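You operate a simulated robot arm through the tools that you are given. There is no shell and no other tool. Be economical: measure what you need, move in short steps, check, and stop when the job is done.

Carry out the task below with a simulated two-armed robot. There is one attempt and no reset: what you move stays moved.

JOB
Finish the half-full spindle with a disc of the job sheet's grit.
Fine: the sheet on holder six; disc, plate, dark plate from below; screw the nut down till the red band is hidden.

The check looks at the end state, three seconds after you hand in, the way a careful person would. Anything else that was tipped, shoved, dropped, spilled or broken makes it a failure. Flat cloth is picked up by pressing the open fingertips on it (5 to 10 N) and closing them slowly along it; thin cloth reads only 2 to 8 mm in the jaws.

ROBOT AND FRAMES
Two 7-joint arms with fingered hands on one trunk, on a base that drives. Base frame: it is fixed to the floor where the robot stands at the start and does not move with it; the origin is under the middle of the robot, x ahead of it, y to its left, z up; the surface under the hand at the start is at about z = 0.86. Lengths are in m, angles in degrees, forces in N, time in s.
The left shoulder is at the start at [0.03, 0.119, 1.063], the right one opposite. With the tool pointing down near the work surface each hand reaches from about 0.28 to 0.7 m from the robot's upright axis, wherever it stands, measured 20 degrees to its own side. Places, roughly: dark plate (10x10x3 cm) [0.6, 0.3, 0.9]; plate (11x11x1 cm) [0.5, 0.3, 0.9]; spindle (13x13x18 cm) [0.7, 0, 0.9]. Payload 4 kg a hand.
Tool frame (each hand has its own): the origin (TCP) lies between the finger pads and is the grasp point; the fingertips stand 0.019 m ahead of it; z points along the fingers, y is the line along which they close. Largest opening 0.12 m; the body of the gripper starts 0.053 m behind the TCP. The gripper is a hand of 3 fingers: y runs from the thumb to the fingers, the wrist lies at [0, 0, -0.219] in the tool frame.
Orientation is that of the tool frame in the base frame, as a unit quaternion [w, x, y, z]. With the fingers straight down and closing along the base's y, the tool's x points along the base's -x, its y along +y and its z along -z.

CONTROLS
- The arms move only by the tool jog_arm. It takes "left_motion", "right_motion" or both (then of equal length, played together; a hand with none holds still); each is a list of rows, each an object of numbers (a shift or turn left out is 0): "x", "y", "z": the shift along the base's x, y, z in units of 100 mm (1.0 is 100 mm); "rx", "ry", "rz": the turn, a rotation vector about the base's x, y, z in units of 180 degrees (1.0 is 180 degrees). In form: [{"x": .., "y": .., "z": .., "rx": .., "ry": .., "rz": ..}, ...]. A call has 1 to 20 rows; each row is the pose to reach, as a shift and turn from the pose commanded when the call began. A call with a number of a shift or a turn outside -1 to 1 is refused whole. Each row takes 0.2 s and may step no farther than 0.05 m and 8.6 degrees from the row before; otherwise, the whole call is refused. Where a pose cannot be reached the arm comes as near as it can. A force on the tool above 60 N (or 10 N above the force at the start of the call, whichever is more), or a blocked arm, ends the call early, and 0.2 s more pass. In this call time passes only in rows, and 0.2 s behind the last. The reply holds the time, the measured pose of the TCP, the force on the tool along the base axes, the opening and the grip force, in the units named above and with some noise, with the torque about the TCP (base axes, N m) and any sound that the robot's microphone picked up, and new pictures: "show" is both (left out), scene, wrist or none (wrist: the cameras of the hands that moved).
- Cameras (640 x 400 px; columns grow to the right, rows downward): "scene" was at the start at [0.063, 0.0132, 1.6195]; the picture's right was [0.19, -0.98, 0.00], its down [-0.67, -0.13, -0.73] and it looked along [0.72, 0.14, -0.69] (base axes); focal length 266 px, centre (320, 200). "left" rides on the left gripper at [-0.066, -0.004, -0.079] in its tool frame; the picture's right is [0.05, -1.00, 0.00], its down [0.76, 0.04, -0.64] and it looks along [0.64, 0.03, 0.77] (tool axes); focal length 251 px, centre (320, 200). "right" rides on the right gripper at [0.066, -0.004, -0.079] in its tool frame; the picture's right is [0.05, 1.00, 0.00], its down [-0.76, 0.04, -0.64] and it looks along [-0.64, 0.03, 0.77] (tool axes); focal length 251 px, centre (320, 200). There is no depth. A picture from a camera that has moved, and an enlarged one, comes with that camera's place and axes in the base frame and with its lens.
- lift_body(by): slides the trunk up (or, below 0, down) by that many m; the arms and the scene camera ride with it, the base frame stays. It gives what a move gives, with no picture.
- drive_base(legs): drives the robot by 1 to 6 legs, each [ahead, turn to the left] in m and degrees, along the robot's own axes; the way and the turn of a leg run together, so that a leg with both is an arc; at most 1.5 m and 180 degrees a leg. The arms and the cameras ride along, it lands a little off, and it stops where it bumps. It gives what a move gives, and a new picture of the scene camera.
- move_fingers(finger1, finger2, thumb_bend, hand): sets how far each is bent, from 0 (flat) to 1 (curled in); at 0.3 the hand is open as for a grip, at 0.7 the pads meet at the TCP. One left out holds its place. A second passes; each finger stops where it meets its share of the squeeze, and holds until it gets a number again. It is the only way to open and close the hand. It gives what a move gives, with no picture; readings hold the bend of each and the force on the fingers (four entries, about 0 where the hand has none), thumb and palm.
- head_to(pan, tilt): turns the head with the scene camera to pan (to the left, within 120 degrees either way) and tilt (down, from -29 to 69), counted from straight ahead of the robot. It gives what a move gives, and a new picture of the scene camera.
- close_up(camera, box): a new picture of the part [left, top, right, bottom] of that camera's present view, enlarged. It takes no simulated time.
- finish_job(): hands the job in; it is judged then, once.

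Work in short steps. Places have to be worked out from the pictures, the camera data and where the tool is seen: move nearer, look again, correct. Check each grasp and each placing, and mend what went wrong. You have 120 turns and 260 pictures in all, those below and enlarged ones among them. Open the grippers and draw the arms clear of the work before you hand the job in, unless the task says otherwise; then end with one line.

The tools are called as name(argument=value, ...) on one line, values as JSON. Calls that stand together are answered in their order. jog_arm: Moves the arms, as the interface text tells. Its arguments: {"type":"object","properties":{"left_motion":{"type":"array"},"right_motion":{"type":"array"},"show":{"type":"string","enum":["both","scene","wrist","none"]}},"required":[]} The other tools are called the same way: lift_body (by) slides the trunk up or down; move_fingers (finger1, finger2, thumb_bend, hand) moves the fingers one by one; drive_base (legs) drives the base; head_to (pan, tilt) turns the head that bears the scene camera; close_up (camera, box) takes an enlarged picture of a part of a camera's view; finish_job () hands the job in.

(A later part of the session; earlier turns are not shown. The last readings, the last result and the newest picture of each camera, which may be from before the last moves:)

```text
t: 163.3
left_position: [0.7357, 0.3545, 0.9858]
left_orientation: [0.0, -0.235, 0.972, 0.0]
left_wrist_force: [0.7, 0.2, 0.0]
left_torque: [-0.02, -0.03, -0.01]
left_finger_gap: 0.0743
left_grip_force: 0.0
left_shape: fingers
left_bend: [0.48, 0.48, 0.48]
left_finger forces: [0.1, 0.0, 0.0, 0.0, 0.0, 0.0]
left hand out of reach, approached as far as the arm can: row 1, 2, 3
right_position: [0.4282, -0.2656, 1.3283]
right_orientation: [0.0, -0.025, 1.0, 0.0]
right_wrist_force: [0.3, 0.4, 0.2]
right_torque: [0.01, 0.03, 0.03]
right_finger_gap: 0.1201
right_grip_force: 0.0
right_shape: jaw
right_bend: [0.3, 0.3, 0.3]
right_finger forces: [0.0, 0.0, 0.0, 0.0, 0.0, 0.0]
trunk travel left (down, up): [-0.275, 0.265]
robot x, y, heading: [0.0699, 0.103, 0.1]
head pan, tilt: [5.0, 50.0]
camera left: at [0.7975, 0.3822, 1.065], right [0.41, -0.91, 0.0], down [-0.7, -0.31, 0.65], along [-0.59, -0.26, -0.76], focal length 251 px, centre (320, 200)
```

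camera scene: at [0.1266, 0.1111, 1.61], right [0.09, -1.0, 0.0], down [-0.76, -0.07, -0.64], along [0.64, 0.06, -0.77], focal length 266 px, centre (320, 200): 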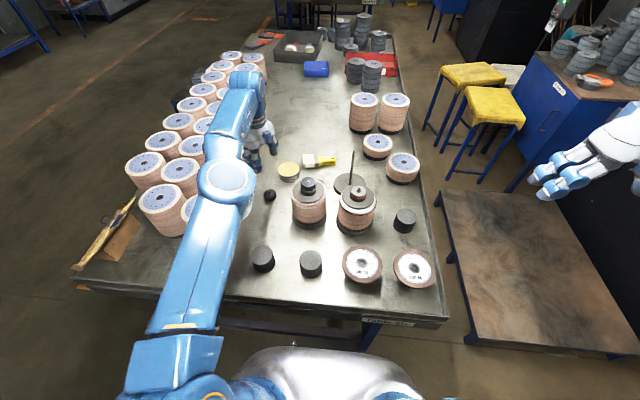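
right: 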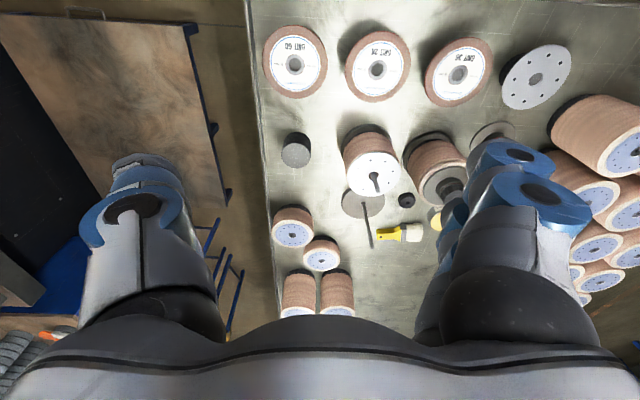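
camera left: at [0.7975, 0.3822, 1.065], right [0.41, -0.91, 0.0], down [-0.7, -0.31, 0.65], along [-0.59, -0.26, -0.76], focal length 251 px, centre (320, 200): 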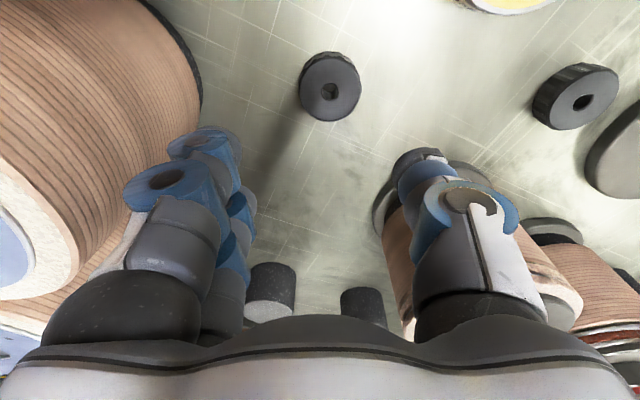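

True reach limit. Come back 5 cm, tilt 15° outward there, then advance.

jog_arm(left_motion=[{"x": -0.3}, {"x": -0.6}, {"x": -0.6, "rx": 0.0083, "ry": -0.0408}, {"x": -0.6, "rx": 0.0167, "ry": -0.0817}], show="none")

jog_arm(left_motion=[{"x": 0.2}, {"x": 0.4}, {"x": 0.6}], show="wrist")

```text
t: 164.3
left_position: [0.7862, 0.3723, 0.9832]
left_orientation: [0.13, -0.234, 0.964, -0.004]
left_wrist_force: [-0.1, -0.4, 0.8]
left_torque: [-0.01, -0.04, 0.02]
left_finger_gap: 0.0744
left_grip_force: 0.1
left_shape: fingers
left_bend: [0.48, 0.48, 0.48]
left_finger forces: [0.0, 0.0, 0.0, 0.0, 0.0, 0.0]
left hand out of reach, approached as far as the arm can: row 1, 2, 3, 4
right_position: [0.4266, -0.2653, 1.3283]
right_orientation: [0.0, -0.024, 1.0, 0.0]
right_wrist_force: [-1.3, 0.4, 0.7]
right_torque: [-0.06, 0.03, -0.02]
right_finger_gap: 0.1198
right_grip_force: 0.2
right_shape: jaw
right_bend: [0.3, 0.3, 0.3]
right_finger forces: [0.0, 0.1, 0.0, 0.1, 0.0, 0.1]
trunk travel left (down, up): [-0.275, 0.265]
robot x, y, heading: [0.0666, 0.102, 0.3]
head pan, tilt: [5.0, 50.0]
```

```text
t: 165.1
left_position: [0.7904, 0.3679, 0.9795]
left_orientation: [0.131, -0.234, 0.963, -0.005]
left_wrist_force: [-0.9, -0.2, 0.2]
left_torque: [0.03, 0.01, 0.04]
left_finger_gap: 0.0743
left_grip_force: 0.1
left_shape: fingers
left_bend: [0.48, 0.48, 0.48]
left_finger forces: [0.1, 0.0, 0.0, 0.1, 0.1, 0.0]
left hand out of reach, approached as far as the arm can: row 1, 2, 3
right_position: [0.4283, -0.2666, 1.3283]
right_orientation: [0.001, -0.024, 1.0, 0.002]
right_wrist_force: [0.3, -0.5, 0.8]
right_torque: [0.0, -0.02, 0.04]
right_finger_gap: 0.1198
right_grip_force: 0.2
right_shape: jaw
right_bend: [0.3, 0.3, 0.3]
right_finger forces: [0.0, 0.1, 0.0, 0.1, 0.0, 0.0]
trunk travel left (down, up): [-0.275, 0.265]
robot x, y, heading: [0.0651, 0.101, 0.1]
head pan, tilt: [5.0, 50.0]
camera left: at [0.8302, 0.3903, 1.0731], right [0.4, -0.91, 0.06], down [-0.84, -0.34, 0.43], along [-0.37, -0.22, -0.9], focal length 251 px, centre (320, 200)
```

left: 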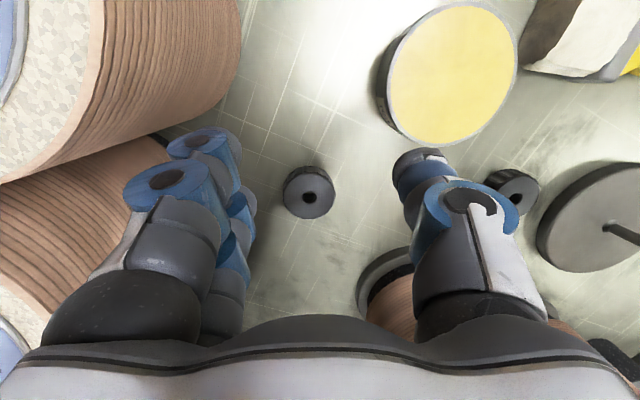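

At full extension the solver can't retract, but less tilt brings the TCP back: reduce the tilt to about 4°.

jog_arm(left_motion=[{"rx": -0.006, "ry": 0.03}, {"rx": -0.012, "ry": 0.06}], show="wrist")

```text
t: 165.7
left_position: [0.7496, 0.3655, 0.9699]
left_orientation: [0.049, -0.236, 0.971, -0.002]
left_wrist_force: [0.3, -0.5, -0.1]
left_torque: [-0.01, -0.06, 0.0]
left_finger_gap: 0.0743
left_grip_force: 0.0
left_shape: fingers
left_bend: [0.48, 0.48, 0.48]
left_finger forces: [0.1, 0.0, 0.1, 0.0, 0.0, 0.0]
left hand out of reach, approached as far as the arm can: row 1, 2
right_position: [0.4277, -0.2662, 1.3277]
right_orientation: [0.001, -0.024, 1.0, 0.001]
right_wrist_force: [0.3, 0.4, 0.2]
right_torque: [-0.01, -0.02, -0.02]
right_finger_gap: 0.1201
right_grip_force: 0.0
right_shape: jaw
right_bend: [0.3, 0.3, 0.3]
right_finger forces: [0.0, 0.1, 0.0, 0.0, 0.1, 0.0]
trunk travel left (down, up): [-0.275, 0.265]
robot x, y, heading: [0.0646, 0.1063, 0.2]
head pan, tilt: [5.0, 50.0]
camera left: at [0.8034, 0.3916, 1.0553], right [0.41, -0.91, 0.02], down [-0.76, -0.33, 0.57], along [-0.51, -0.25, -0.82], focal length 251 px, centre (320, 200)
```

left: 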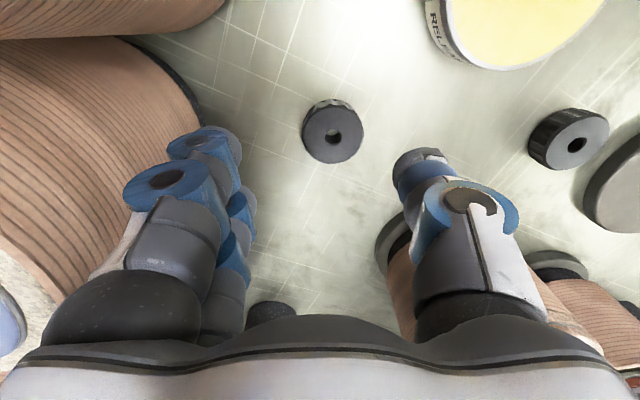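

Close: nut at (0.752, 0.354). Shift y by -1.1 cm and lower to ~0.92.

jog_arm(left_motion=[{"y": -0.11, "z": -0.2}, {"y": -0.11, "z": -0.45}], show="wrist")

```text
t: 166.3
left_position: [0.7467, 0.3567, 0.9241]
left_orientation: [0.033, -0.235, 0.971, -0.001]
left_wrist_force: [0.1, -0.5, 0.6]
left_torque: [-0.02, 0.01, 0.01]
left_finger_gap: 0.0747
left_grip_force: 0.0
left_shape: fingers
left_bend: [0.48, 0.48, 0.48]
left_finger forces: [0.1, 0.0, 0.0, 0.0, 0.1, 0.0]
left hand out of reach, approached as far as the arm can: row 2
right_position: [0.4283, -0.2647, 1.327]
right_orientation: [-0.001, -0.025, 1.0, 0.0]
right_wrist_force: [1.1, 0.6, -0.3]
right_torque: [-0.02, -0.01, 0.04]
right_finger_gap: 0.1199
right_grip_force: 0.0
right_shape: jaw
right_bend: [0.3, 0.3, 0.3]
right_finger forces: [0.1, 0.0, 0.1, 0.0, 0.0, 0.0]
trunk travel left (down, up): [-0.275, 0.265]
robot x, y, heading: [0.0658, 0.1095, 0.4]
head pan, tilt: [5.0, 50.0]
camera left: at [0.803, 0.3823, 1.0075], right [0.41, -0.91, 0.01], down [-0.74, -0.32, 0.59], along [-0.53, -0.25, -0.81], focal length 251 px, centre (320, 200)
```

left: 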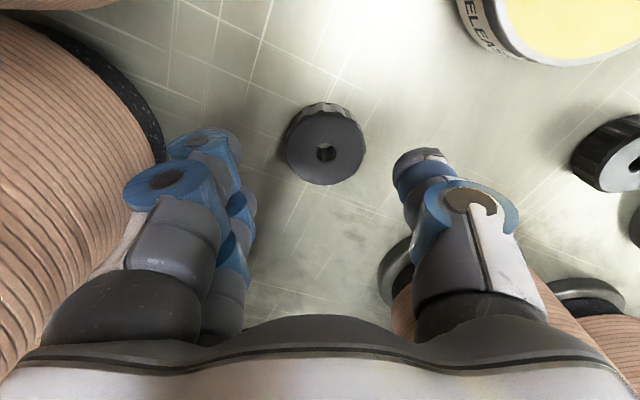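

Nearly centred. Lower to z≈0.887 with a small correction.

jog_arm(left_motion=[{"x": 0.04, "y": -0.02, "z": -0.2}, {"x": 0.04, "y": -0.02, "z": -0.36}], show="wrist")

```text
t: 166.9
left_position: [0.7418, 0.3535, 0.8954]
left_orientation: [0.034, -0.236, 0.971, 0.0]
left_wrist_force: [0.3, 0.8, -0.7]
left_torque: [-0.01, 0.0, -0.01]
left_finger_gap: 0.0743
left_grip_force: 0.1
left_shape: fingers
left_bend: [0.48, 0.48, 0.48]
left_finger forces: [0.0, 0.0, 0.0, 0.0, 0.0, 0.1]
left hand out of reach, approached as far as the arm can: row 1, 2
right_position: [0.4271, -0.2664, 1.3269]
right_orientation: [0.001, -0.025, 1.0, 0.001]
right_wrist_force: [-0.5, 0.7, -0.1]
right_torque: [-0.01, 0.0, 0.0]
right_finger_gap: 0.12
right_grip_force: 0.1
right_shape: jaw
right_bend: [0.3, 0.3, 0.3]
right_finger forces: [0.1, 0.0, 0.0, 0.0, 0.1, 0.0]
trunk travel left (down, up): [-0.275, 0.265]
robot x, y, heading: [0.0732, 0.1045, 0.0]
head pan, tilt: [5.0, 50.0]
camera left: at [0.7993, 0.379, 0.9793], right [0.41, -0.91, 0.01], down [-0.74, -0.32, 0.59], along [-0.53, -0.25, -0.81], focal length 251 px, centre (320, 200)
```

left: 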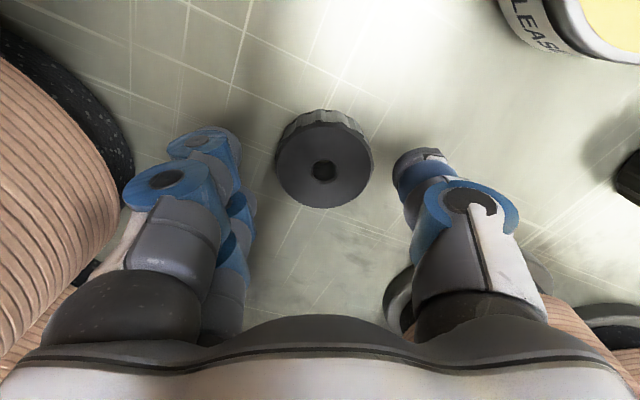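

9 mm short in x; add 2.5° of tilt and lower a bit.

jog_arm(left_motion=[{"rx": 0.003, "ry": -0.015, "z": -0.03}, {"rx": 0.003, "ry": -0.015, "z": -0.06}], show="wrist")

```text
t: 167.5
left_position: [0.7435, 0.3518, 0.89]
left_orientation: [0.059, -0.236, 0.97, 0.0]
left_wrist_force: [-0.3, -0.8, 0.9]
left_torque: [0.09, 0.04, -0.03]
left_finger_gap: 0.0744
left_grip_force: 0.0
left_shape: fingers
left_bend: [0.48, 0.48, 0.48]
left_finger forces: [0.0, 1.5, 0.1, 0.1, 0.0, 0.0]
right_position: [0.4275, -0.2678, 1.328]
right_orientation: [0.0, -0.025, 1.0, 0.002]
right_wrist_force: [-0.6, -0.2, 0.8]
right_torque: [0.03, 0.02, 0.0]
right_finger_gap: 0.1199
right_grip_force: 0.1
right_shape: jaw
right_bend: [0.3, 0.3, 0.3]
right_finger forces: [0.0, 0.0, 0.0, 0.0, 0.0, 0.0]
trunk travel left (down, up): [-0.275, 0.265]
robot x, y, heading: [0.0646, 0.1042, 0.3]
head pan, tilt: [5.0, 50.0]
camera left: at [0.7958, 0.378, 0.9762], right [0.41, -0.91, 0.02], down [-0.77, -0.33, 0.55], along [-0.5, -0.24, -0.83], focal length 251 px, centre (320, 200)
```

left: 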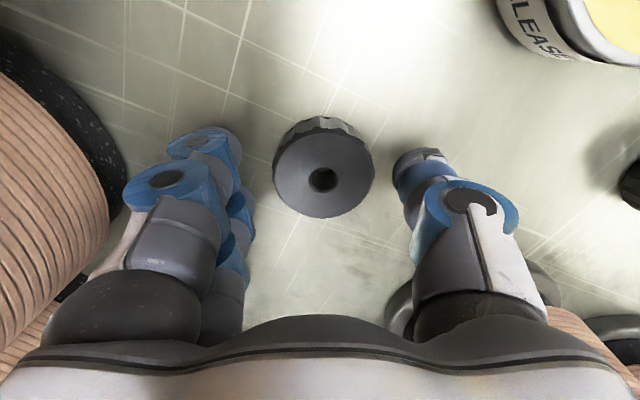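

Now within reach; shift x +7 mm, raise 2 mm.

jog_arm(left_motion=[{"x": 0.07, "y": 0.015, "z": 0.025}], show="wrist")

```text
t: 167.9
left_position: [0.7504, 0.3548, 0.8917]
left_orientation: [0.058, -0.237, 0.97, 0.0]
left_wrist_force: [-0.1, 0.0, -0.2]
left_torque: [0.03, -0.01, 0.01]
left_finger_gap: 0.0743
left_grip_force: 0.0
left_shape: fingers
left_bend: [0.48, 0.48, 0.48]
left_finger forces: [0.0, 0.1, 0.1, 0.0, 0.0, 0.1]
right_position: [0.4287, -0.2658, 1.3271]
right_orientation: [0.0, -0.024, 1.0, 0.001]
right_wrist_force: [0.5, 0.3, 0.6]
right_torque: [0.01, -0.04, 0.01]
right_finger_gap: 0.1199
right_grip_force: 0.0
right_shape: jaw
right_bend: [0.3, 0.3, 0.3]
right_finger forces: [0.0, 0.0, 0.1, 0.0, 0.1, 0.1]
trunk travel left (down, up): [-0.275, 0.265]
robot x, y, heading: [0.0666, 0.1008, 0.5]
head pan, tilt: [5.0, 50.0]
camera left: at [0.8028, 0.379, 0.9782], right [0.41, -0.91, 0.02], down [-0.77, -0.33, 0.55], along [-0.5, -0.24, -0.83], focal length 251 px, centre (320, 200)
```

left: 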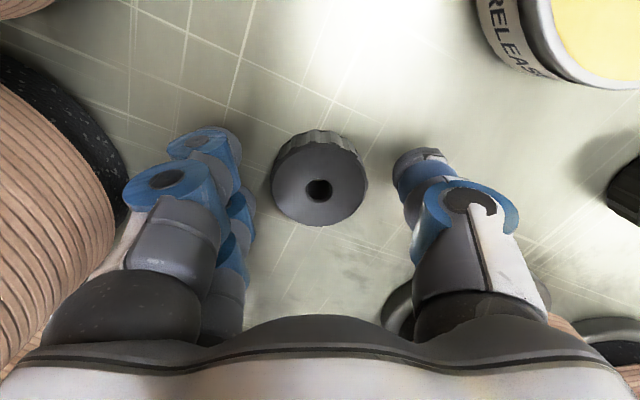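

Centred. Close on the nut.

move_fingers(hand="left", finger1=0.58, finger2=0.58, thumb_bend=0.58)

move_fingers(hand="left", finger1=0.72, finger2=0.72, thumb_bend=0.72)

close_up(camera="left", box=[160, 80, 480, 280])

```text
t: 168.9
left_position: [0.7505, 0.3536, 0.8923]
left_orientation: [0.057, -0.235, 0.97, -0.002]
left_wrist_force: [0.6, 0.9, 0.7]
left_torque: [0.02, 0.04, -0.01]
left_finger_gap: 0.0488
left_grip_force: 1.2
left_shape: fingers
left_bend: [0.57, 0.56, 0.56]
left_finger forces: [0.0, 1.2, 0.1, 0.0, 1.4, 0.1]
right_position: [0.4279, -0.2657, 1.3285]
right_orientation: [0.001, -0.024, 1.0, 0.001]
right_wrist_force: [0.5, 0.1, 0.1]
right_torque: [-0.04, 0.03, 0.0]
right_finger_gap: 0.1202
right_grip_force: 0.0
right_shape: jaw
right_bend: [0.3, 0.3, 0.3]
right_finger forces: [0.1, 0.1, 0.0, 0.0, 0.0, 0.1]
trunk travel left (down, up): [-0.275, 0.265]
robot x, y, heading: [0.0688, 0.0999, 0.5]
head pan, tilt: [5.0, 50.0]
```

```text
t: 169.9
left_position: [0.7506, 0.3542, 0.8926]
left_orientation: [0.057, -0.235, 0.97, -0.003]
left_wrist_force: [0.0, -0.1, 0.3]
left_torque: [0.01, 0.02, 0.01]
left_finger_gap: 0.0415
left_grip_force: 18.7
left_shape: fingers
left_bend: [0.61, 0.58, 0.59]
left_finger forces: [8.2, 9.4, 0.1, 0.1, 20.5, 0.0]
right_position: [0.4279, -0.2664, 1.3287]
right_orientation: [0.001, -0.024, 1.0, 0.0]
right_wrist_force: [0.5, -0.5, 1.1]
right_torque: [0.05, -0.02, 0.01]
right_finger_gap: 0.12
right_grip_force: 0.0
right_shape: jaw
right_bend: [0.3, 0.3, 0.3]
right_finger forces: [0.1, 0.0, 0.0, 0.1, 0.0, 0.0]
trunk travel left (down, up): [-0.275, 0.265]
robot x, y, heading: [0.0664, 0.1051, 0.4]
head pan, tilt: [5.0, 50.0]
```

```text
2.00 times, centred on (320, 180) of left
camera zoom: at [0.8024, 0.3797, 0.9782], right [0.41, -0.91, 0.02], down [-0.77, -0.33, 0.55], along [-0.5, -0.24, -0.83], focal length 503 px, centre (320, 240)
```

zoom: 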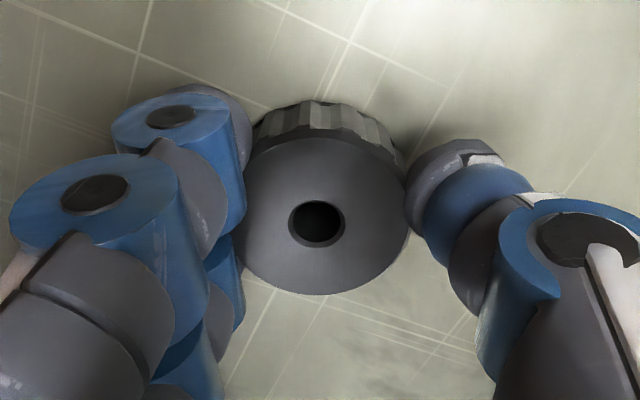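

Nut held. Lift it and carry back toward the spindle.

jog_arm(left_motion=[{"z": 0.2}, {"z": 0.6}, {"z": 1.0}], show="none")

jog_arm(left_motion=[{"z": 0.4, "y": -0.2, "x": -0.1}, {"z": 0.8, "y": -0.4, "x": -0.2}, {"z": 1.0, "y": -0.8, "x": -0.3}, {"z": 1.0, "y": -1.0, "x": -0.4}], show="both")

```text
t: 170.7
left_position: [0.751, 0.3562, 0.9924]
left_orientation: [0.059, -0.236, 0.97, -0.002]
left_wrist_force: [0.5, -0.8, -1.2]
left_torque: [0.02, 0.02, -0.05]
left_finger_gap: 0.0416
left_grip_force: 18.1
left_shape: fingers
left_bend: [0.61, 0.58, 0.59]
left_finger forces: [8.4, 9.2, 0.0, 0.0, 20.0, 0.1]
right_position: [0.4275, -0.2676, 1.328]
right_orientation: [0.001, -0.023, 1.0, 0.0]
right_wrist_force: [-0.8, -0.2, 0.7]
right_torque: [0.0, -0.02, -0.01]
right_finger_gap: 0.12
right_grip_force: 0.1
right_shape: jaw
right_bend: [0.3, 0.3, 0.3]
right_finger forces: [0.0, 0.0, 0.0, 0.1, 0.0, 0.0]
trunk travel left (down, up): [-0.275, 0.265]
robot x, y, heading: [0.0653, 0.0994, 0.2]
head pan, tilt: [5.0, 50.0]
```

```text
t: 171.7
left_position: [0.7107, 0.2556, 1.0927]
left_orientation: [0.058, -0.236, 0.97, -0.002]
left_wrist_force: [-0.7, -0.2, -0.8]
left_torque: [0.03, 0.01, -0.01]
left_finger_gap: 0.0415
left_grip_force: 18.6
left_shape: fingers
left_bend: [0.61, 0.58, 0.59]
left_finger forces: [8.3, 9.2, 0.0, 0.1, 19.9, 0.0]
right_position: [0.427, -0.266, 1.3283]
right_orientation: [0.001, -0.024, 1.0, 0.0]
right_wrist_force: [-0.3, 1.3, 0.5]
right_torque: [-0.01, -0.01, -0.01]
right_finger_gap: 0.1202
right_grip_force: 0.1
right_shape: jaw
right_bend: [0.3, 0.3, 0.3]
right_finger forces: [0.0, 0.1, 0.0, 0.1, 0.0, 0.0]
trunk travel left (down, up): [-0.275, 0.265]
robot x, y, heading: [0.0667, 0.1032, 0.1]
head pan, tilt: [5.0, 50.0]
camera scene: at [0.125, 0.11, 1.61], right [0.09, -1.0, 0.0], down [-0.76, -0.07, -0.64], along [0.64, 0.06, -0.77], focal length 266 px, centre (320, 200)
camera left: at [0.763, 0.281, 1.1793], right [0.41, -0.91, 0.03], down [-0.77, -0.33, 0.55], along [-0.49, -0.25, -0.83], focal length 251 px, centre (320, 200)
```

scene: 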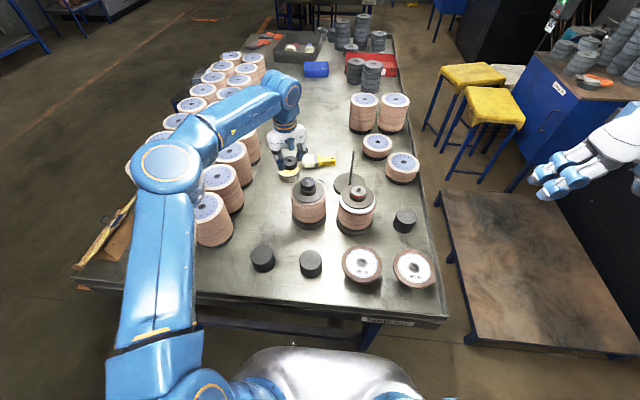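
left: 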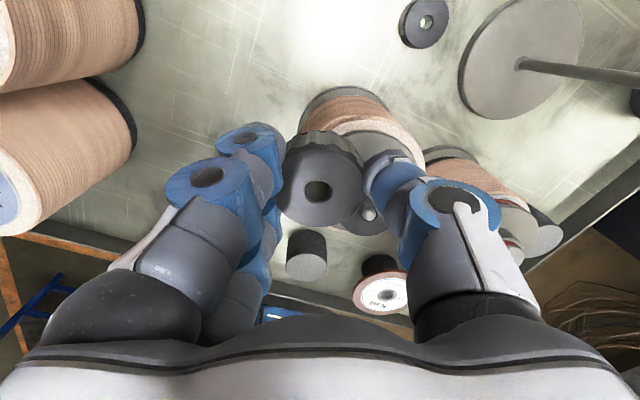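

Move to near the spindle (offset) to sight the rod tip precisely with the wrist camera.

jog_arm(left_motion=[{"z": 0.2, "y": -0.3, "x": -0.1}, {"z": 0.3, "y": -0.7, "x": -0.2}, {"z": 0.3, "y": -1.0, "x": -0.2}], show="none")

jog_arm(left_motion=[{"y": -0.4, "x": -0.4}, {"y": -0.4, "x": -0.8}], show="wrist")

```text
t: 172.5
left_position: [0.6921, 0.1537, 1.1235]
left_orientation: [0.058, -0.236, 0.97, -0.001]
left_wrist_force: [0.7, 0.5, -1.5]
left_torque: [0.01, -0.01, 0.04]
left_finger_gap: 0.0411
left_grip_force: 18.3
left_shape: fingers
left_bend: [0.61, 0.58, 0.59]
left_finger forces: [8.3, 9.0, 0.1, 0.0, 19.8, 0.1]
right_position: [0.428, -0.2679, 1.3278]
right_orientation: [-0.001, -0.024, 1.0, 0.001]
right_wrist_force: [0.3, -0.4, 0.3]
right_torque: [0.03, -0.01, -0.03]
right_finger_gap: 0.12
right_grip_force: 0.1
right_shape: jaw
right_bend: [0.3, 0.3, 0.3]
right_finger forces: [0.0, 0.0, 0.0, 0.0, 0.0, 0.0]
trunk travel left (down, up): [-0.275, 0.265]
robot x, y, heading: [0.0661, 0.1046, 0.5]
head pan, tilt: [5.0, 50.0]
```

```text
refused: row 1 steps farther than a row can; nothing moved
```

jog_arm(left_motion=[{"y": -0.3, "x": -0.1}, {"y": -0.5, "x": -0.3}], show="wrist")

```text
t: 173.1
left_position: [0.6596, 0.1035, 1.121]
left_orientation: [0.059, -0.236, 0.97, -0.002]
left_wrist_force: [-0.1, -0.3, -0.9]
left_torque: [0.05, 0.0, 0.01]
left_finger_gap: 0.0412
left_grip_force: 18.4
left_shape: fingers
left_bend: [0.61, 0.58, 0.59]
left_finger forces: [8.3, 9.1, 0.0, 0.0, 19.7, 0.0]
right_position: [0.4274, -0.2657, 1.3278]
right_orientation: [0.001, -0.025, 1.0, 0.0]
right_wrist_force: [0.3, 0.8, 0.5]
right_torque: [-0.01, -0.02, -0.04]
right_finger_gap: 0.1199
right_grip_force: 0.1
right_shape: jaw
right_bend: [0.3, 0.3, 0.3]
right_finger forces: [0.0, 0.1, 0.0, 0.0, 0.0, 0.1]
trunk travel left (down, up): [-0.275, 0.265]
robot x, y, heading: [0.0631, 0.1032, 0.1]
head pan, tilt: [5.0, 50.0]
camera left: at [0.713, 0.1282, 1.2085], right [0.41, -0.91, 0.02], down [-0.77, -0.33, 0.55], along [-0.5, -0.24, -0.83], focal length 251 px, centre (320, 200)
```

left: 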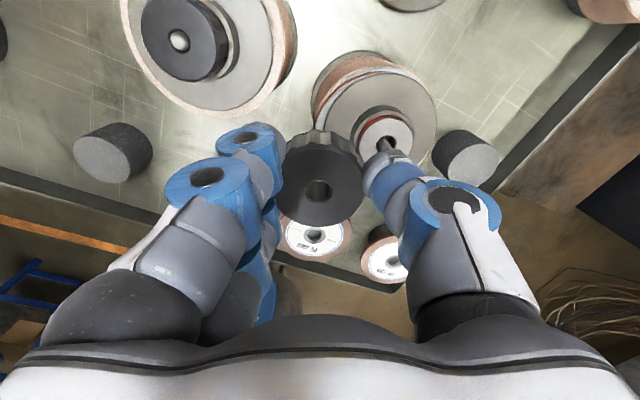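

close_up(camera="left", box=[320, 60, 460, 180])

close_up(camera="scene", box=[320, 165, 400, 225])

```text
3.33 times, centred on (390, 120) of left
camera zoom: at [0.713, 0.1282, 1.2085], right [0.41, -0.91, 0.02], down [-0.77, -0.33, 0.55], along [-0.5, -0.24, -0.83], focal length 838 px, centre (87, 467)
```

zoom: 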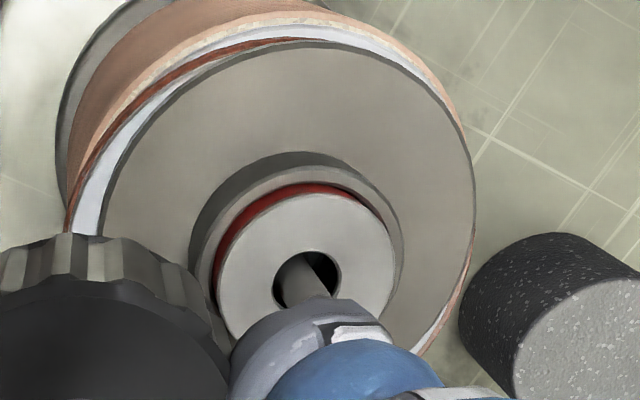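

```text
6.67 times, centred on (360, 195) of scene
camera zoom: at [0.1246, 0.1101, 1.6101], right [0.09, -1.0, 0.0], down [-0.76, -0.07, -0.64], along [0.64, 0.06, -0.77], focal length 1776 px, centre (53, 233)
```

zoom: 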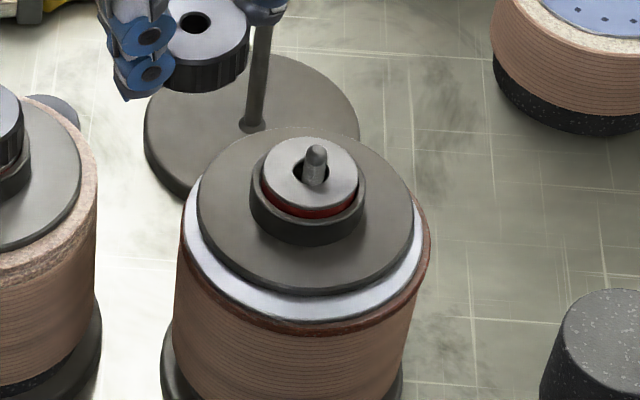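

Rod base sighted at ≈(0.668, 0.045). Move the nut over it while winding the hand counter-clockwise 60° to gain turning range.

jog_arm(left_motion=[{"rz": 0.042, "y": -0.1}, {"rz": 0.084, "y": -0.2, "x": 0.02}, {"rz": 0.126, "y": -0.3, "x": 0.04}, {"rz": 0.168, "y": -0.4, "x": 0.06}, {"rz": 0.21, "y": -0.5, "x": 0.08}, {"rz": 0.252, "y": -0.585, "x": 0.085}, {"rz": 0.294, "y": -0.585, "x": 0.085}, {"rz": 0.333, "y": -0.585, "x": 0.085}], show="wrist")

close_up(camera="scene", box=[320, 140, 400, 220])

```text
t: 174.9
left_position: [0.6697, 0.0452, 1.1224]
left_orientation: [0.051, -0.69, 0.721, 0.028]
left_wrist_force: [-0.6, -0.6, -0.3]
left_torque: [0.01, 0.0, -0.03]
left_finger_gap: 0.0413
left_grip_force: 18.6
left_shape: fingers
left_bend: [0.61, 0.58, 0.59]
left_finger forces: [8.1, 9.2, 0.1, 0.0, 19.6, 0.0]
right_position: [0.4272, -0.2655, 1.3277]
right_orientation: [0.0, -0.024, 1.0, 0.0]
right_wrist_force: [-0.3, 0.2, -0.1]
right_torque: [0.0, -0.01, 0.0]
right_finger_gap: 0.12
right_grip_force: 0.0
right_shape: jaw
right_bend: [0.3, 0.3, 0.3]
right_finger forces: [0.1, 0.0, 0.0, 0.0, 0.0, 0.0]
trunk travel left (down, up): [-0.275, 0.265]
robot x, y, heading: [0.0708, 0.1022, 0.5]
head pan, tilt: [5.0, 50.0]
camera left: at [0.6738, 0.1028, 1.2083], right [0.99, -0.1, 0.02], down [-0.1, -0.83, 0.55], along [-0.04, -0.55, -0.83], focal length 251 px, centre (320, 200)
```

left: 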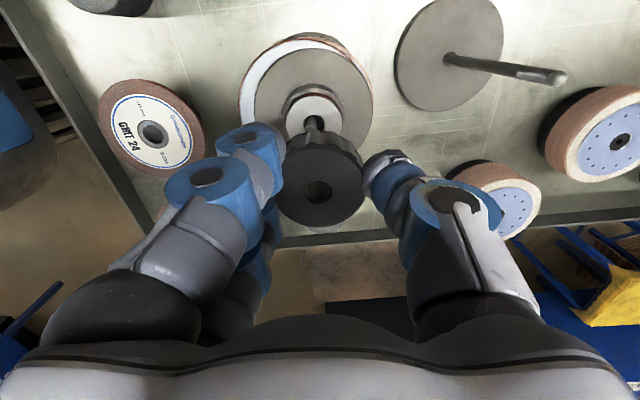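

```text
5.00 times, centred on (360, 180) of scene
camera zoom: at [0.1255, 0.109, 1.61], right [0.09, -1.0, 0.0], down [-0.76, -0.07, -0.64], along [0.64, 0.06, -0.77], focal length 1332 px, centre (120, 300)
```

zoom: 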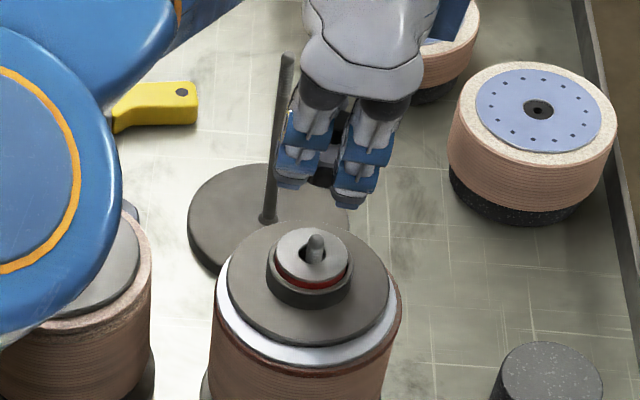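

Good posture. Correct x by -1.5 mm and lower to just above the rod tip.

jog_arm(left_motion=[{"x": -0.015, "z": -0.25}, {"x": -0.015, "z": -0.45}], show="wrist")

close_up(camera="scene", box=[330, 160, 390, 210])

```text
t: 175.5
left_position: [0.6689, 0.0468, 1.076]
left_orientation: [0.051, -0.689, 0.722, 0.027]
left_wrist_force: [0.0, 0.2, -0.7]
left_torque: [-0.03, -0.02, -0.03]
left_finger_gap: 0.0415
left_grip_force: 18.6
left_shape: fingers
left_bend: [0.61, 0.58, 0.59]
left_finger forces: [8.1, 9.1, 0.0, 0.0, 19.5, 0.0]
right_position: [0.4277, -0.2662, 1.3275]
right_orientation: [0.0, -0.025, 1.0, 0.0]
right_wrist_force: [-0.1, 0.2, 0.1]
right_torque: [-0.01, -0.01, -0.02]
right_finger_gap: 0.1199
right_grip_force: 0.1
right_shape: jaw
right_bend: [0.3, 0.3, 0.3]
right_finger forces: [0.0, 0.0, 0.1, 0.0, 0.0, 0.0]
trunk travel left (down, up): [-0.275, 0.265]
robot x, y, heading: [0.0665, 0.1032, 0.5]
head pan, tilt: [5.0, 50.0]
camera left: at [0.6733, 0.1025, 1.1623], right [0.99, -0.1, 0.02], down [-0.1, -0.83, 0.55], along [-0.04, -0.55, -0.83], focal length 251 px, centre (320, 200)
```

left: 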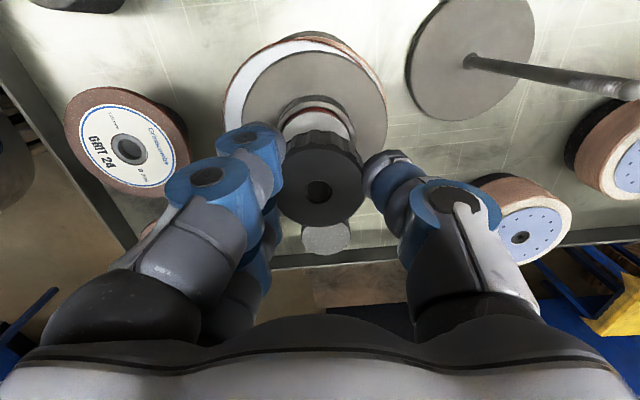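

```text
8.00 times, centred on (360, 185) of scene
camera zoom: at [0.1256, 0.1093, 1.61], right [0.09, -1.0, 0.0], down [-0.76, -0.07, -0.64], along [0.64, 0.06, -0.77], focal length 2132 px, centre (0, 320)
```

zoom: 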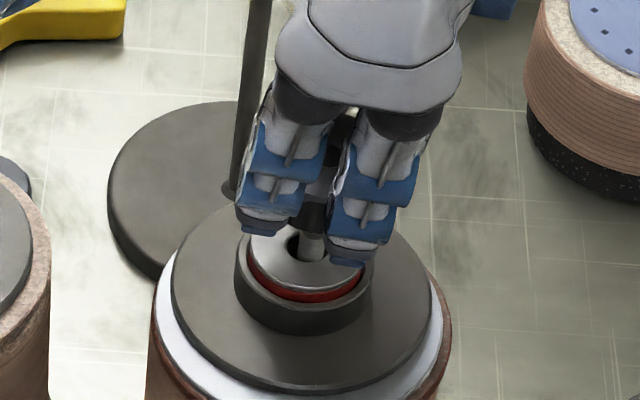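

Looks aligned. Descend gently to touch the rod tip.

jog_arm(left_motion=[{"z": -0.06, "y": -0.01}, {"z": -0.1, "y": -0.01}, {"z": -0.13, "y": -0.01}], show="none")

```text
t: 176.3
left_position: [0.6677, 0.044, 1.0648]
left_orientation: [0.052, -0.689, 0.722, 0.027]
left_wrist_force: [1.8, 0.9, 6.7]
left_torque: [0.02, 0.0, 0.01]
left_finger_gap: 0.0415
left_grip_force: 19.7
left_shape: fingers
left_bend: [0.61, 0.58, 0.59]
left_finger forces: [8.1, 9.5, 0.0, 0.0, 21.6, 0.0]
right_position: [0.4257, -0.2661, 1.3279]
right_orientation: [0.0, -0.025, 1.0, 0.0]
right_wrist_force: [-0.8, 0.3, 0.2]
right_torque: [0.01, 0.04, -0.01]
right_finger_gap: 0.1201
right_grip_force: 0.1
right_shape: jaw
right_bend: [0.3, 0.3, 0.3]
right_finger forces: [0.1, 0.0, 0.1, 0.0, 0.1, 0.0]
trunk travel left (down, up): [-0.275, 0.265]
robot x, y, heading: [0.0655, 0.0992, 0.3]
head pan, tilt: [5.0, 50.0]
```

Central contact, no torque. Turn clockwise ~86° with a light downward push.

jog_arm(left_motion=[{"rz": -0.045, "z": -0.01}, {"rz": -0.09, "z": -0.01}, {"rz": -0.135, "z": -0.01}, {"rz": -0.18, "z": -0.015}, {"rz": -0.225, "z": -0.015}, {"rz": -0.27, "z": -0.015}, {"rz": -0.315, "z": -0.02}, {"rz": -0.36, "z": -0.02}, {"rz": -0.405, "z": -0.02}, {"rz": -0.45, "z": -0.02}, {"rz": -0.48, "z": -0.02}], show="wrist")

close_up(camera="scene", box=[330, 160, 390, 210])

```text
t: 178.7
left_position: [0.6674, 0.0447, 1.0631]
left_orientation: [0.057, -0.007, 0.998, -0.016]
left_wrist_force: [1.1, -2.3, 0.8]
left_torque: [-0.09, -0.04, 0.01]
left_finger_gap: 0.0392
left_grip_force: 17.6
left_shape: fingers
left_bend: [0.62, 0.58, 0.61]
left_finger forces: [6.6, 9.3, 0.0, 0.0, 19.5, 0.1]
right_position: [0.428, -0.2667, 1.3275]
right_orientation: [0.001, -0.025, 1.0, 0.0]
right_wrist_force: [1.3, 0.5, 0.3]
right_torque: [0.04, -0.03, 0.01]
right_finger_gap: 0.1197
right_grip_force: 0.2
right_shape: jaw
right_bend: [0.3, 0.3, 0.3]
right_finger forces: [0.0, 0.1, 0.1, 0.0, 0.0, 0.0]
trunk travel left (down, up): [-0.275, 0.265]
robot x, y, heading: [0.0704, 0.1012, 0.3]
head pan, tilt: [5.0, 50.0]
camera left: at [0.7256, 0.0439, 1.1484], right [-0.04, -1.0, 0.03], down [-0.83, 0.05, 0.55], along [-0.55, 0.0, -0.83], focal length 251 px, centre (320, 200)
```

left: 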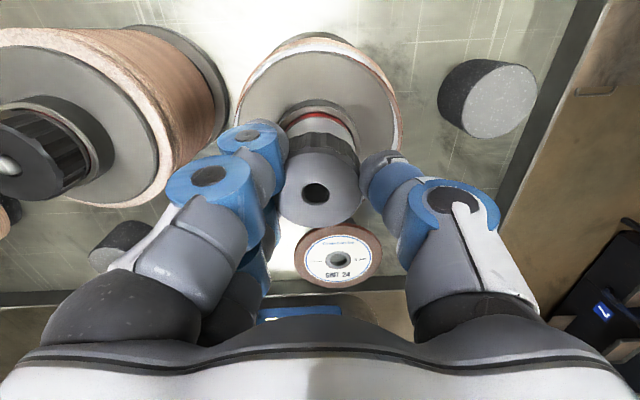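

```text
8.00 times, centred on (360, 185) of scene
camera zoom: at [0.1254, 0.109, 1.61], right [0.09, -1.0, 0.0], down [-0.76, -0.07, -0.64], along [0.64, 0.06, -0.77], focal length 2132 px, centre (0, 320)
```

zoom: 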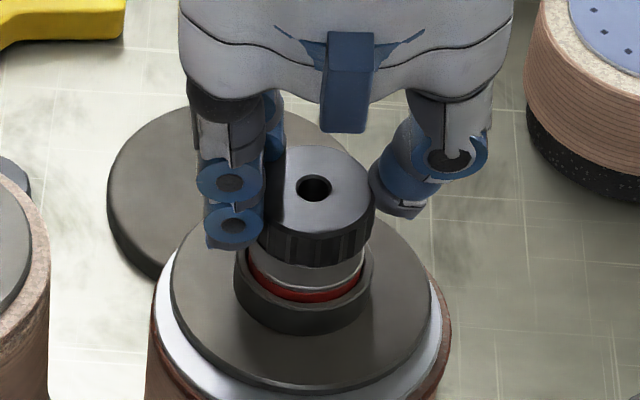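

The nut looks square on the rod and the push force vanished – engaging. Continue clockwise another ~86°.

jog_arm(left_motion=[{"rz": -0.045, "z": -0.005}, {"rz": -0.09, "z": -0.005}, {"rz": -0.135, "z": -0.01}, {"rz": -0.18, "z": -0.01}, {"rz": -0.225, "z": -0.015}, {"rz": -0.27, "z": -0.015}, {"rz": -0.315, "z": -0.02}, {"rz": -0.36, "z": -0.02}, {"rz": -0.405, "z": -0.02}, {"rz": -0.45, "z": -0.025}], show="none")

close_up(camera="scene", box=[330, 160, 390, 210])

```text
t: 180.9
left_position: [0.6666, 0.0444, 1.0603]
left_orientation: [0.032, 0.644, 0.763, -0.047]
left_wrist_force: [-6.5, -4.6, 0.3]
left_torque: [-0.14, 0.21, 0.01]
left_finger_gap: 0.0387
left_grip_force: 18.0
left_shape: fingers
left_bend: [0.63, 0.58, 0.6]
left_finger forces: [6.4, 8.0, 0.0, 0.1, 22.6, 0.0]
right_position: [0.4277, -0.2671, 1.3278]
right_orientation: [0.0, -0.024, 1.0, 0.001]
right_wrist_force: [0.2, 0.0, 0.9]
right_torque: [-0.05, 0.03, -0.03]
right_finger_gap: 0.1202
right_grip_force: 0.0
right_shape: jaw
right_bend: [0.3, 0.3, 0.3]
right_finger forces: [0.0, 0.0, 0.0, 0.1, 0.1, 0.0]
trunk travel left (down, up): [-0.275, 0.265]
robot x, y, heading: [0.0664, 0.1029, 0.4]
head pan, tilt: [5.0, 50.0]
```

```text
8.00 times, centred on (360, 185) of scene
camera zoom: at [0.1243, 0.1083, 1.6101], right [0.09, -1.0, 0.0], down [-0.76, -0.07, -0.64], along [0.64, 0.06, -0.77], focal length 2132 px, centre (0, 320)
```

zoom: 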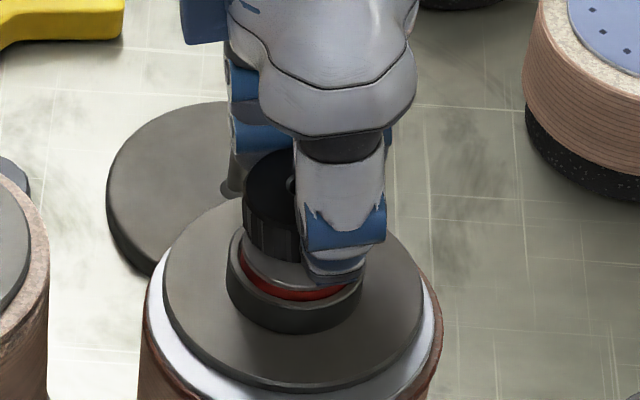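

The full turn range works (yaw +87° to -80°). Release, rise, level the hand and wind back to regrasp upright.

move_fingers(hand="left", finger1=0.5, finger2=0.5, thumb_bend=0.5)

jog_arm(left_motion=[{"z": 0.2}, {"z": 0.4, "rx": 0.018, "ry": -0.0019}, {"z": 0.5, "rx": 0.036, "ry": -0.0038}], show="none")

jog_arm(left_motion=[{"rz": 0.046}, {"rz": 0.092}, {"rz": 0.138}, {"rz": 0.184}, {"rz": 0.23}, {"rz": 0.276}, {"rz": 0.322}, {"rz": 0.368}, {"rz": 0.414}, {"rz": 0.46}, {"rz": 0.506}, {"rz": 0.552}, {"rz": 0.598}, {"rz": 0.644}, {"rz": 0.69}, {"rz": 0.736}, {"rz": 0.782}, {"rz": 0.828}, {"rz": 0.874}, {"rz": 0.92}], show="wrist")

close_up(camera="scene", box=[330, 160, 390, 210])

```text
t: 181.9
left_position: [0.6675, 0.0437, 1.0598]
left_orientation: [0.032, 0.643, 0.764, -0.048]
left_wrist_force: [-0.1, -0.9, -0.3]
left_torque: [-0.03, 0.05, -0.01]
left_finger_gap: 0.068
left_grip_force: 0.1
left_shape: fingers
left_bend: [0.5, 0.5, 0.5]
left_finger forces: [0.1, 0.0, 0.0, 0.0, 0.0, 0.1]
right_position: [0.4286, -0.2661, 1.3279]
right_orientation: [0.001, -0.025, 1.0, 0.0]
right_wrist_force: [-0.4, -0.5, 0.2]
right_torque: [0.0, -0.02, 0.0]
right_finger_gap: 0.12
right_grip_force: 0.1
right_shape: jaw
right_bend: [0.3, 0.3, 0.3]
right_finger forces: [0.0, 0.0, 0.0, 0.1, 0.0, 0.1]
trunk travel left (down, up): [-0.275, 0.265]
robot x, y, heading: [0.0677, 0.1034, 0.2]
head pan, tilt: [5.0, 50.0]
```

```text
t: 182.7
left_position: [0.6672, 0.0454, 1.1102]
left_orientation: [0.002, 0.644, 0.765, -0.001]
left_wrist_force: [0.2, -0.2, 0.2]
left_torque: [0.02, 0.0, -0.02]
left_finger_gap: 0.0682
left_grip_force: 0.1
left_shape: fingers
left_bend: [0.5, 0.5, 0.5]
left_finger forces: [0.0, 0.1, 0.0, 0.0, 0.0, 0.1]
right_position: [0.4272, -0.2664, 1.3288]
right_orientation: [0.001, -0.025, 1.0, 0.001]
right_wrist_force: [0.2, 0.9, 0.3]
right_torque: [-0.03, -0.01, -0.01]
right_finger_gap: 0.1198
right_grip_force: 0.0
right_shape: jaw
right_bend: [0.3, 0.3, 0.3]
right_finger forces: [0.0, 0.1, 0.0, 0.0, 0.0, 0.0]
trunk travel left (down, up): [-0.275, 0.265]
robot x, y, heading: [0.0672, 0.1066, 0.1]
head pan, tilt: [5.0, 50.0]
```

```text
t: 186.9
left_position: [0.6665, 0.0466, 1.1108]
left_orientation: [0.001, -0.679, 0.734, 0.002]
left_wrist_force: [-0.1, -0.4, -0.7]
left_torque: [-0.01, 0.01, -0.02]
left_finger_gap: 0.0677
left_grip_force: 0.1
left_shape: fingers
left_bend: [0.5, 0.5, 0.5]
left_finger forces: [0.1, 0.0, 0.0, 0.0, 0.1, 0.0]
right_position: [0.4265, -0.2656, 1.3276]
right_orientation: [0.001, -0.025, 1.0, 0.0]
right_wrist_force: [0.1, 0.1, 0.3]
right_torque: [0.02, -0.04, 0.0]
right_finger_gap: 0.1202
right_grip_force: 0.1
right_shape: jaw
right_bend: [0.3, 0.3, 0.3]
right_finger forces: [0.0, 0.0, 0.0, 0.0, 0.0, 0.1]
trunk travel left (down, up): [-0.275, 0.265]
robot x, y, heading: [0.0645, 0.1026, 0.2]
head pan, tilt: [5.0, 50.0]
camera left: at [0.6771, 0.1107, 1.189], right [0.99, -0.13, 0.0], down [-0.1, -0.76, 0.64], along [-0.08, -0.64, -0.77], focal length 251 px, centre (320, 200)
```

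left: 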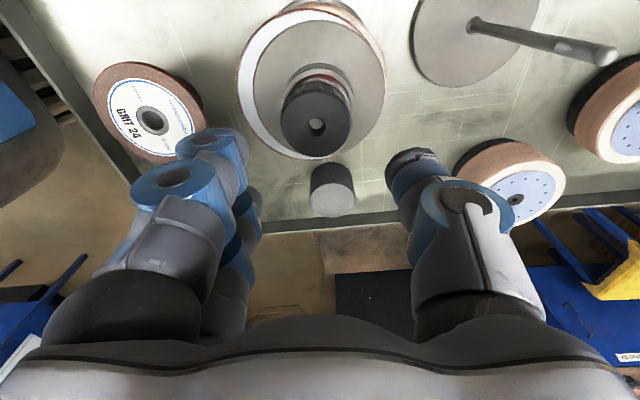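

```text
8.00 times, centred on (360, 185) of scene
camera zoom: at [0.1253, 0.1094, 1.61], right [0.09, -1.0, 0.0], down [-0.76, -0.07, -0.64], along [0.64, 0.06, -0.77], focal length 2132 px, centre (0, 320)
```

zoom: 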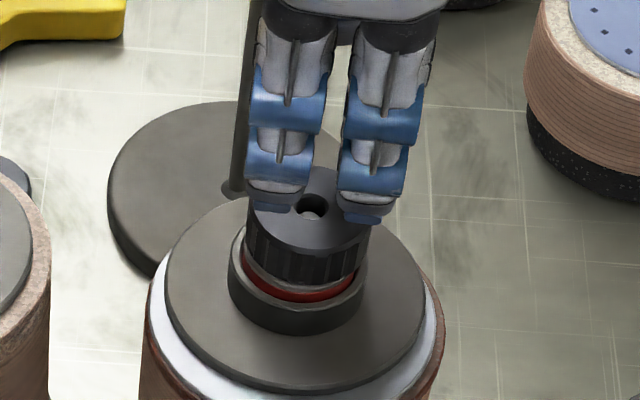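

The nut stays on the rod by itself. Lower the upright hand over it, grip, and turn clockwise again.

jog_arm(left_motion=[{"z": -0.25, "y": 0.01, "x": 0.01}, {"z": -0.45, "y": 0.01, "x": 0.01}, {"z": -0.51, "y": 0.01, "x": 0.01}], show="none")

move_fingers(hand="left", finger1=0.68, finger2=0.68, thumb_bend=0.68)

jog_arm(left_motion=[{"rz": -0.046}, {"rz": -0.092}, {"rz": -0.138}, {"rz": -0.184, "z": -0.005}, {"rz": -0.23, "z": -0.005}, {"rz": -0.276, "z": -0.005}, {"rz": -0.322, "z": -0.01}, {"rz": -0.368, "z": -0.01}, {"rz": -0.414, "z": -0.01}, {"rz": -0.46, "z": -0.01}, {"rz": -0.506, "z": -0.015}, {"rz": -0.552, "z": -0.015}, {"rz": -0.598, "z": -0.015}, {"rz": -0.644, "z": -0.015}, {"rz": -0.69, "z": -0.02}, {"rz": -0.736, "z": -0.02}, {"rz": -0.782, "z": -0.02}, {"rz": -0.828, "z": -0.02}, {"rz": -0.874, "z": -0.02}, {"rz": -0.92, "z": -0.02}], show="none")

close_up(camera="scene", box=[330, 160, 390, 210])

```text
t: 187.7
left_position: [0.6695, 0.0469, 1.0574]
left_orientation: [0.001, -0.679, 0.734, 0.002]
left_wrist_force: [-0.1, -1.1, -0.2]
left_torque: [0.0, -0.04, -0.02]
left_finger_gap: 0.068
left_grip_force: 0.0
left_shape: fingers
left_bend: [0.5, 0.5, 0.5]
left_finger forces: [0.0, 0.1, 0.1, 0.0, 0.0, 0.0]
right_position: [0.4281, -0.2658, 1.3286]
right_orientation: [0.001, -0.024, 1.0, 0.0]
right_wrist_force: [0.0, 0.1, -0.4]
right_torque: [0.03, 0.0, 0.02]
right_finger_gap: 0.1204
right_grip_force: 0.0
right_shape: jaw
right_bend: [0.3, 0.3, 0.3]
right_finger forces: [0.1, 0.0, 0.1, 0.1, 0.1, 0.0]
trunk travel left (down, up): [-0.275, 0.265]
robot x, y, heading: [0.0668, 0.1042, 0.3]
head pan, tilt: [5.0, 50.0]
```

```text
t: 188.7
left_position: [0.6672, 0.0463, 1.0578]
left_orientation: [0.001, -0.678, 0.735, 0.0]
left_wrist_force: [-5.6, 1.1, -0.4]
left_torque: [0.04, 0.15, 0.01]
left_finger_gap: 0.044
left_grip_force: 12.9
left_shape: fingers
left_bend: [0.59, 0.58, 0.59]
left_finger forces: [7.4, 8.2, 0.0, 0.1, 9.7, 0.1]
right_position: [0.4261, -0.2657, 1.3281]
right_orientation: [0.001, -0.025, 1.0, 0.0]
right_wrist_force: [0.0, -0.5, -0.6]
right_torque: [-0.01, 0.03, 0.0]
right_finger_gap: 0.1199
right_grip_force: 0.0
right_shape: jaw
right_bend: [0.3, 0.3, 0.3]
right_finger forces: [0.0, 0.0, 0.1, 0.0, 0.1, 0.0]
trunk travel left (down, up): [-0.275, 0.265]
robot x, y, heading: [0.0667, 0.106, 0.2]
head pan, tilt: [5.0, 50.0]
```

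```text
t: 192.9
left_position: [0.6678, 0.0454, 1.0575]
left_orientation: [0.001, 0.644, 0.765, -0.001]
left_wrist_force: [-9.0, -6.3, -0.2]
left_torque: [-0.11, 0.2, 0.07]
left_finger_gap: 0.0422
left_grip_force: 11.2
left_shape: fingers
left_bend: [0.62, 0.61, 0.58]
left_finger forces: [3.3, 3.7, 0.0, 0.1, 15.3, 0.1]
right_position: [0.4254, -0.2666, 1.3284]
right_orientation: [0.001, -0.024, 1.0, 0.0]
right_wrist_force: [-0.4, -1.8, 0.1]
right_torque: [-0.02, -0.03, -0.02]
right_finger_gap: 0.1199
right_grip_force: 0.1
right_shape: jaw
right_bend: [0.3, 0.3, 0.3]
right_finger forces: [0.1, 0.0, 0.0, 0.1, 0.1, 0.0]
trunk travel left (down, up): [-0.275, 0.265]
robot x, y, heading: [0.063, 0.1017, 0.4]
head pan, tilt: [5.0, 50.0]
```

```text
8.00 times, centred on (360, 185) of scene
camera zoom: at [0.1238, 0.1082, 1.6101], right [0.09, -1.0, 0.0], down [-0.76, -0.07, -0.64], along [0.64, 0.06, -0.77], focal length 2132 px, centre (0, 320)
```

zoom: 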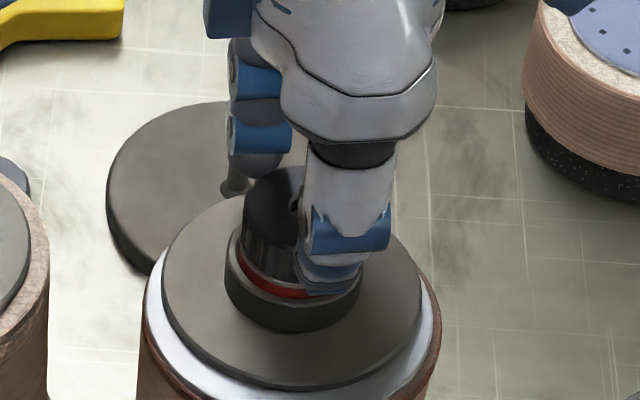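

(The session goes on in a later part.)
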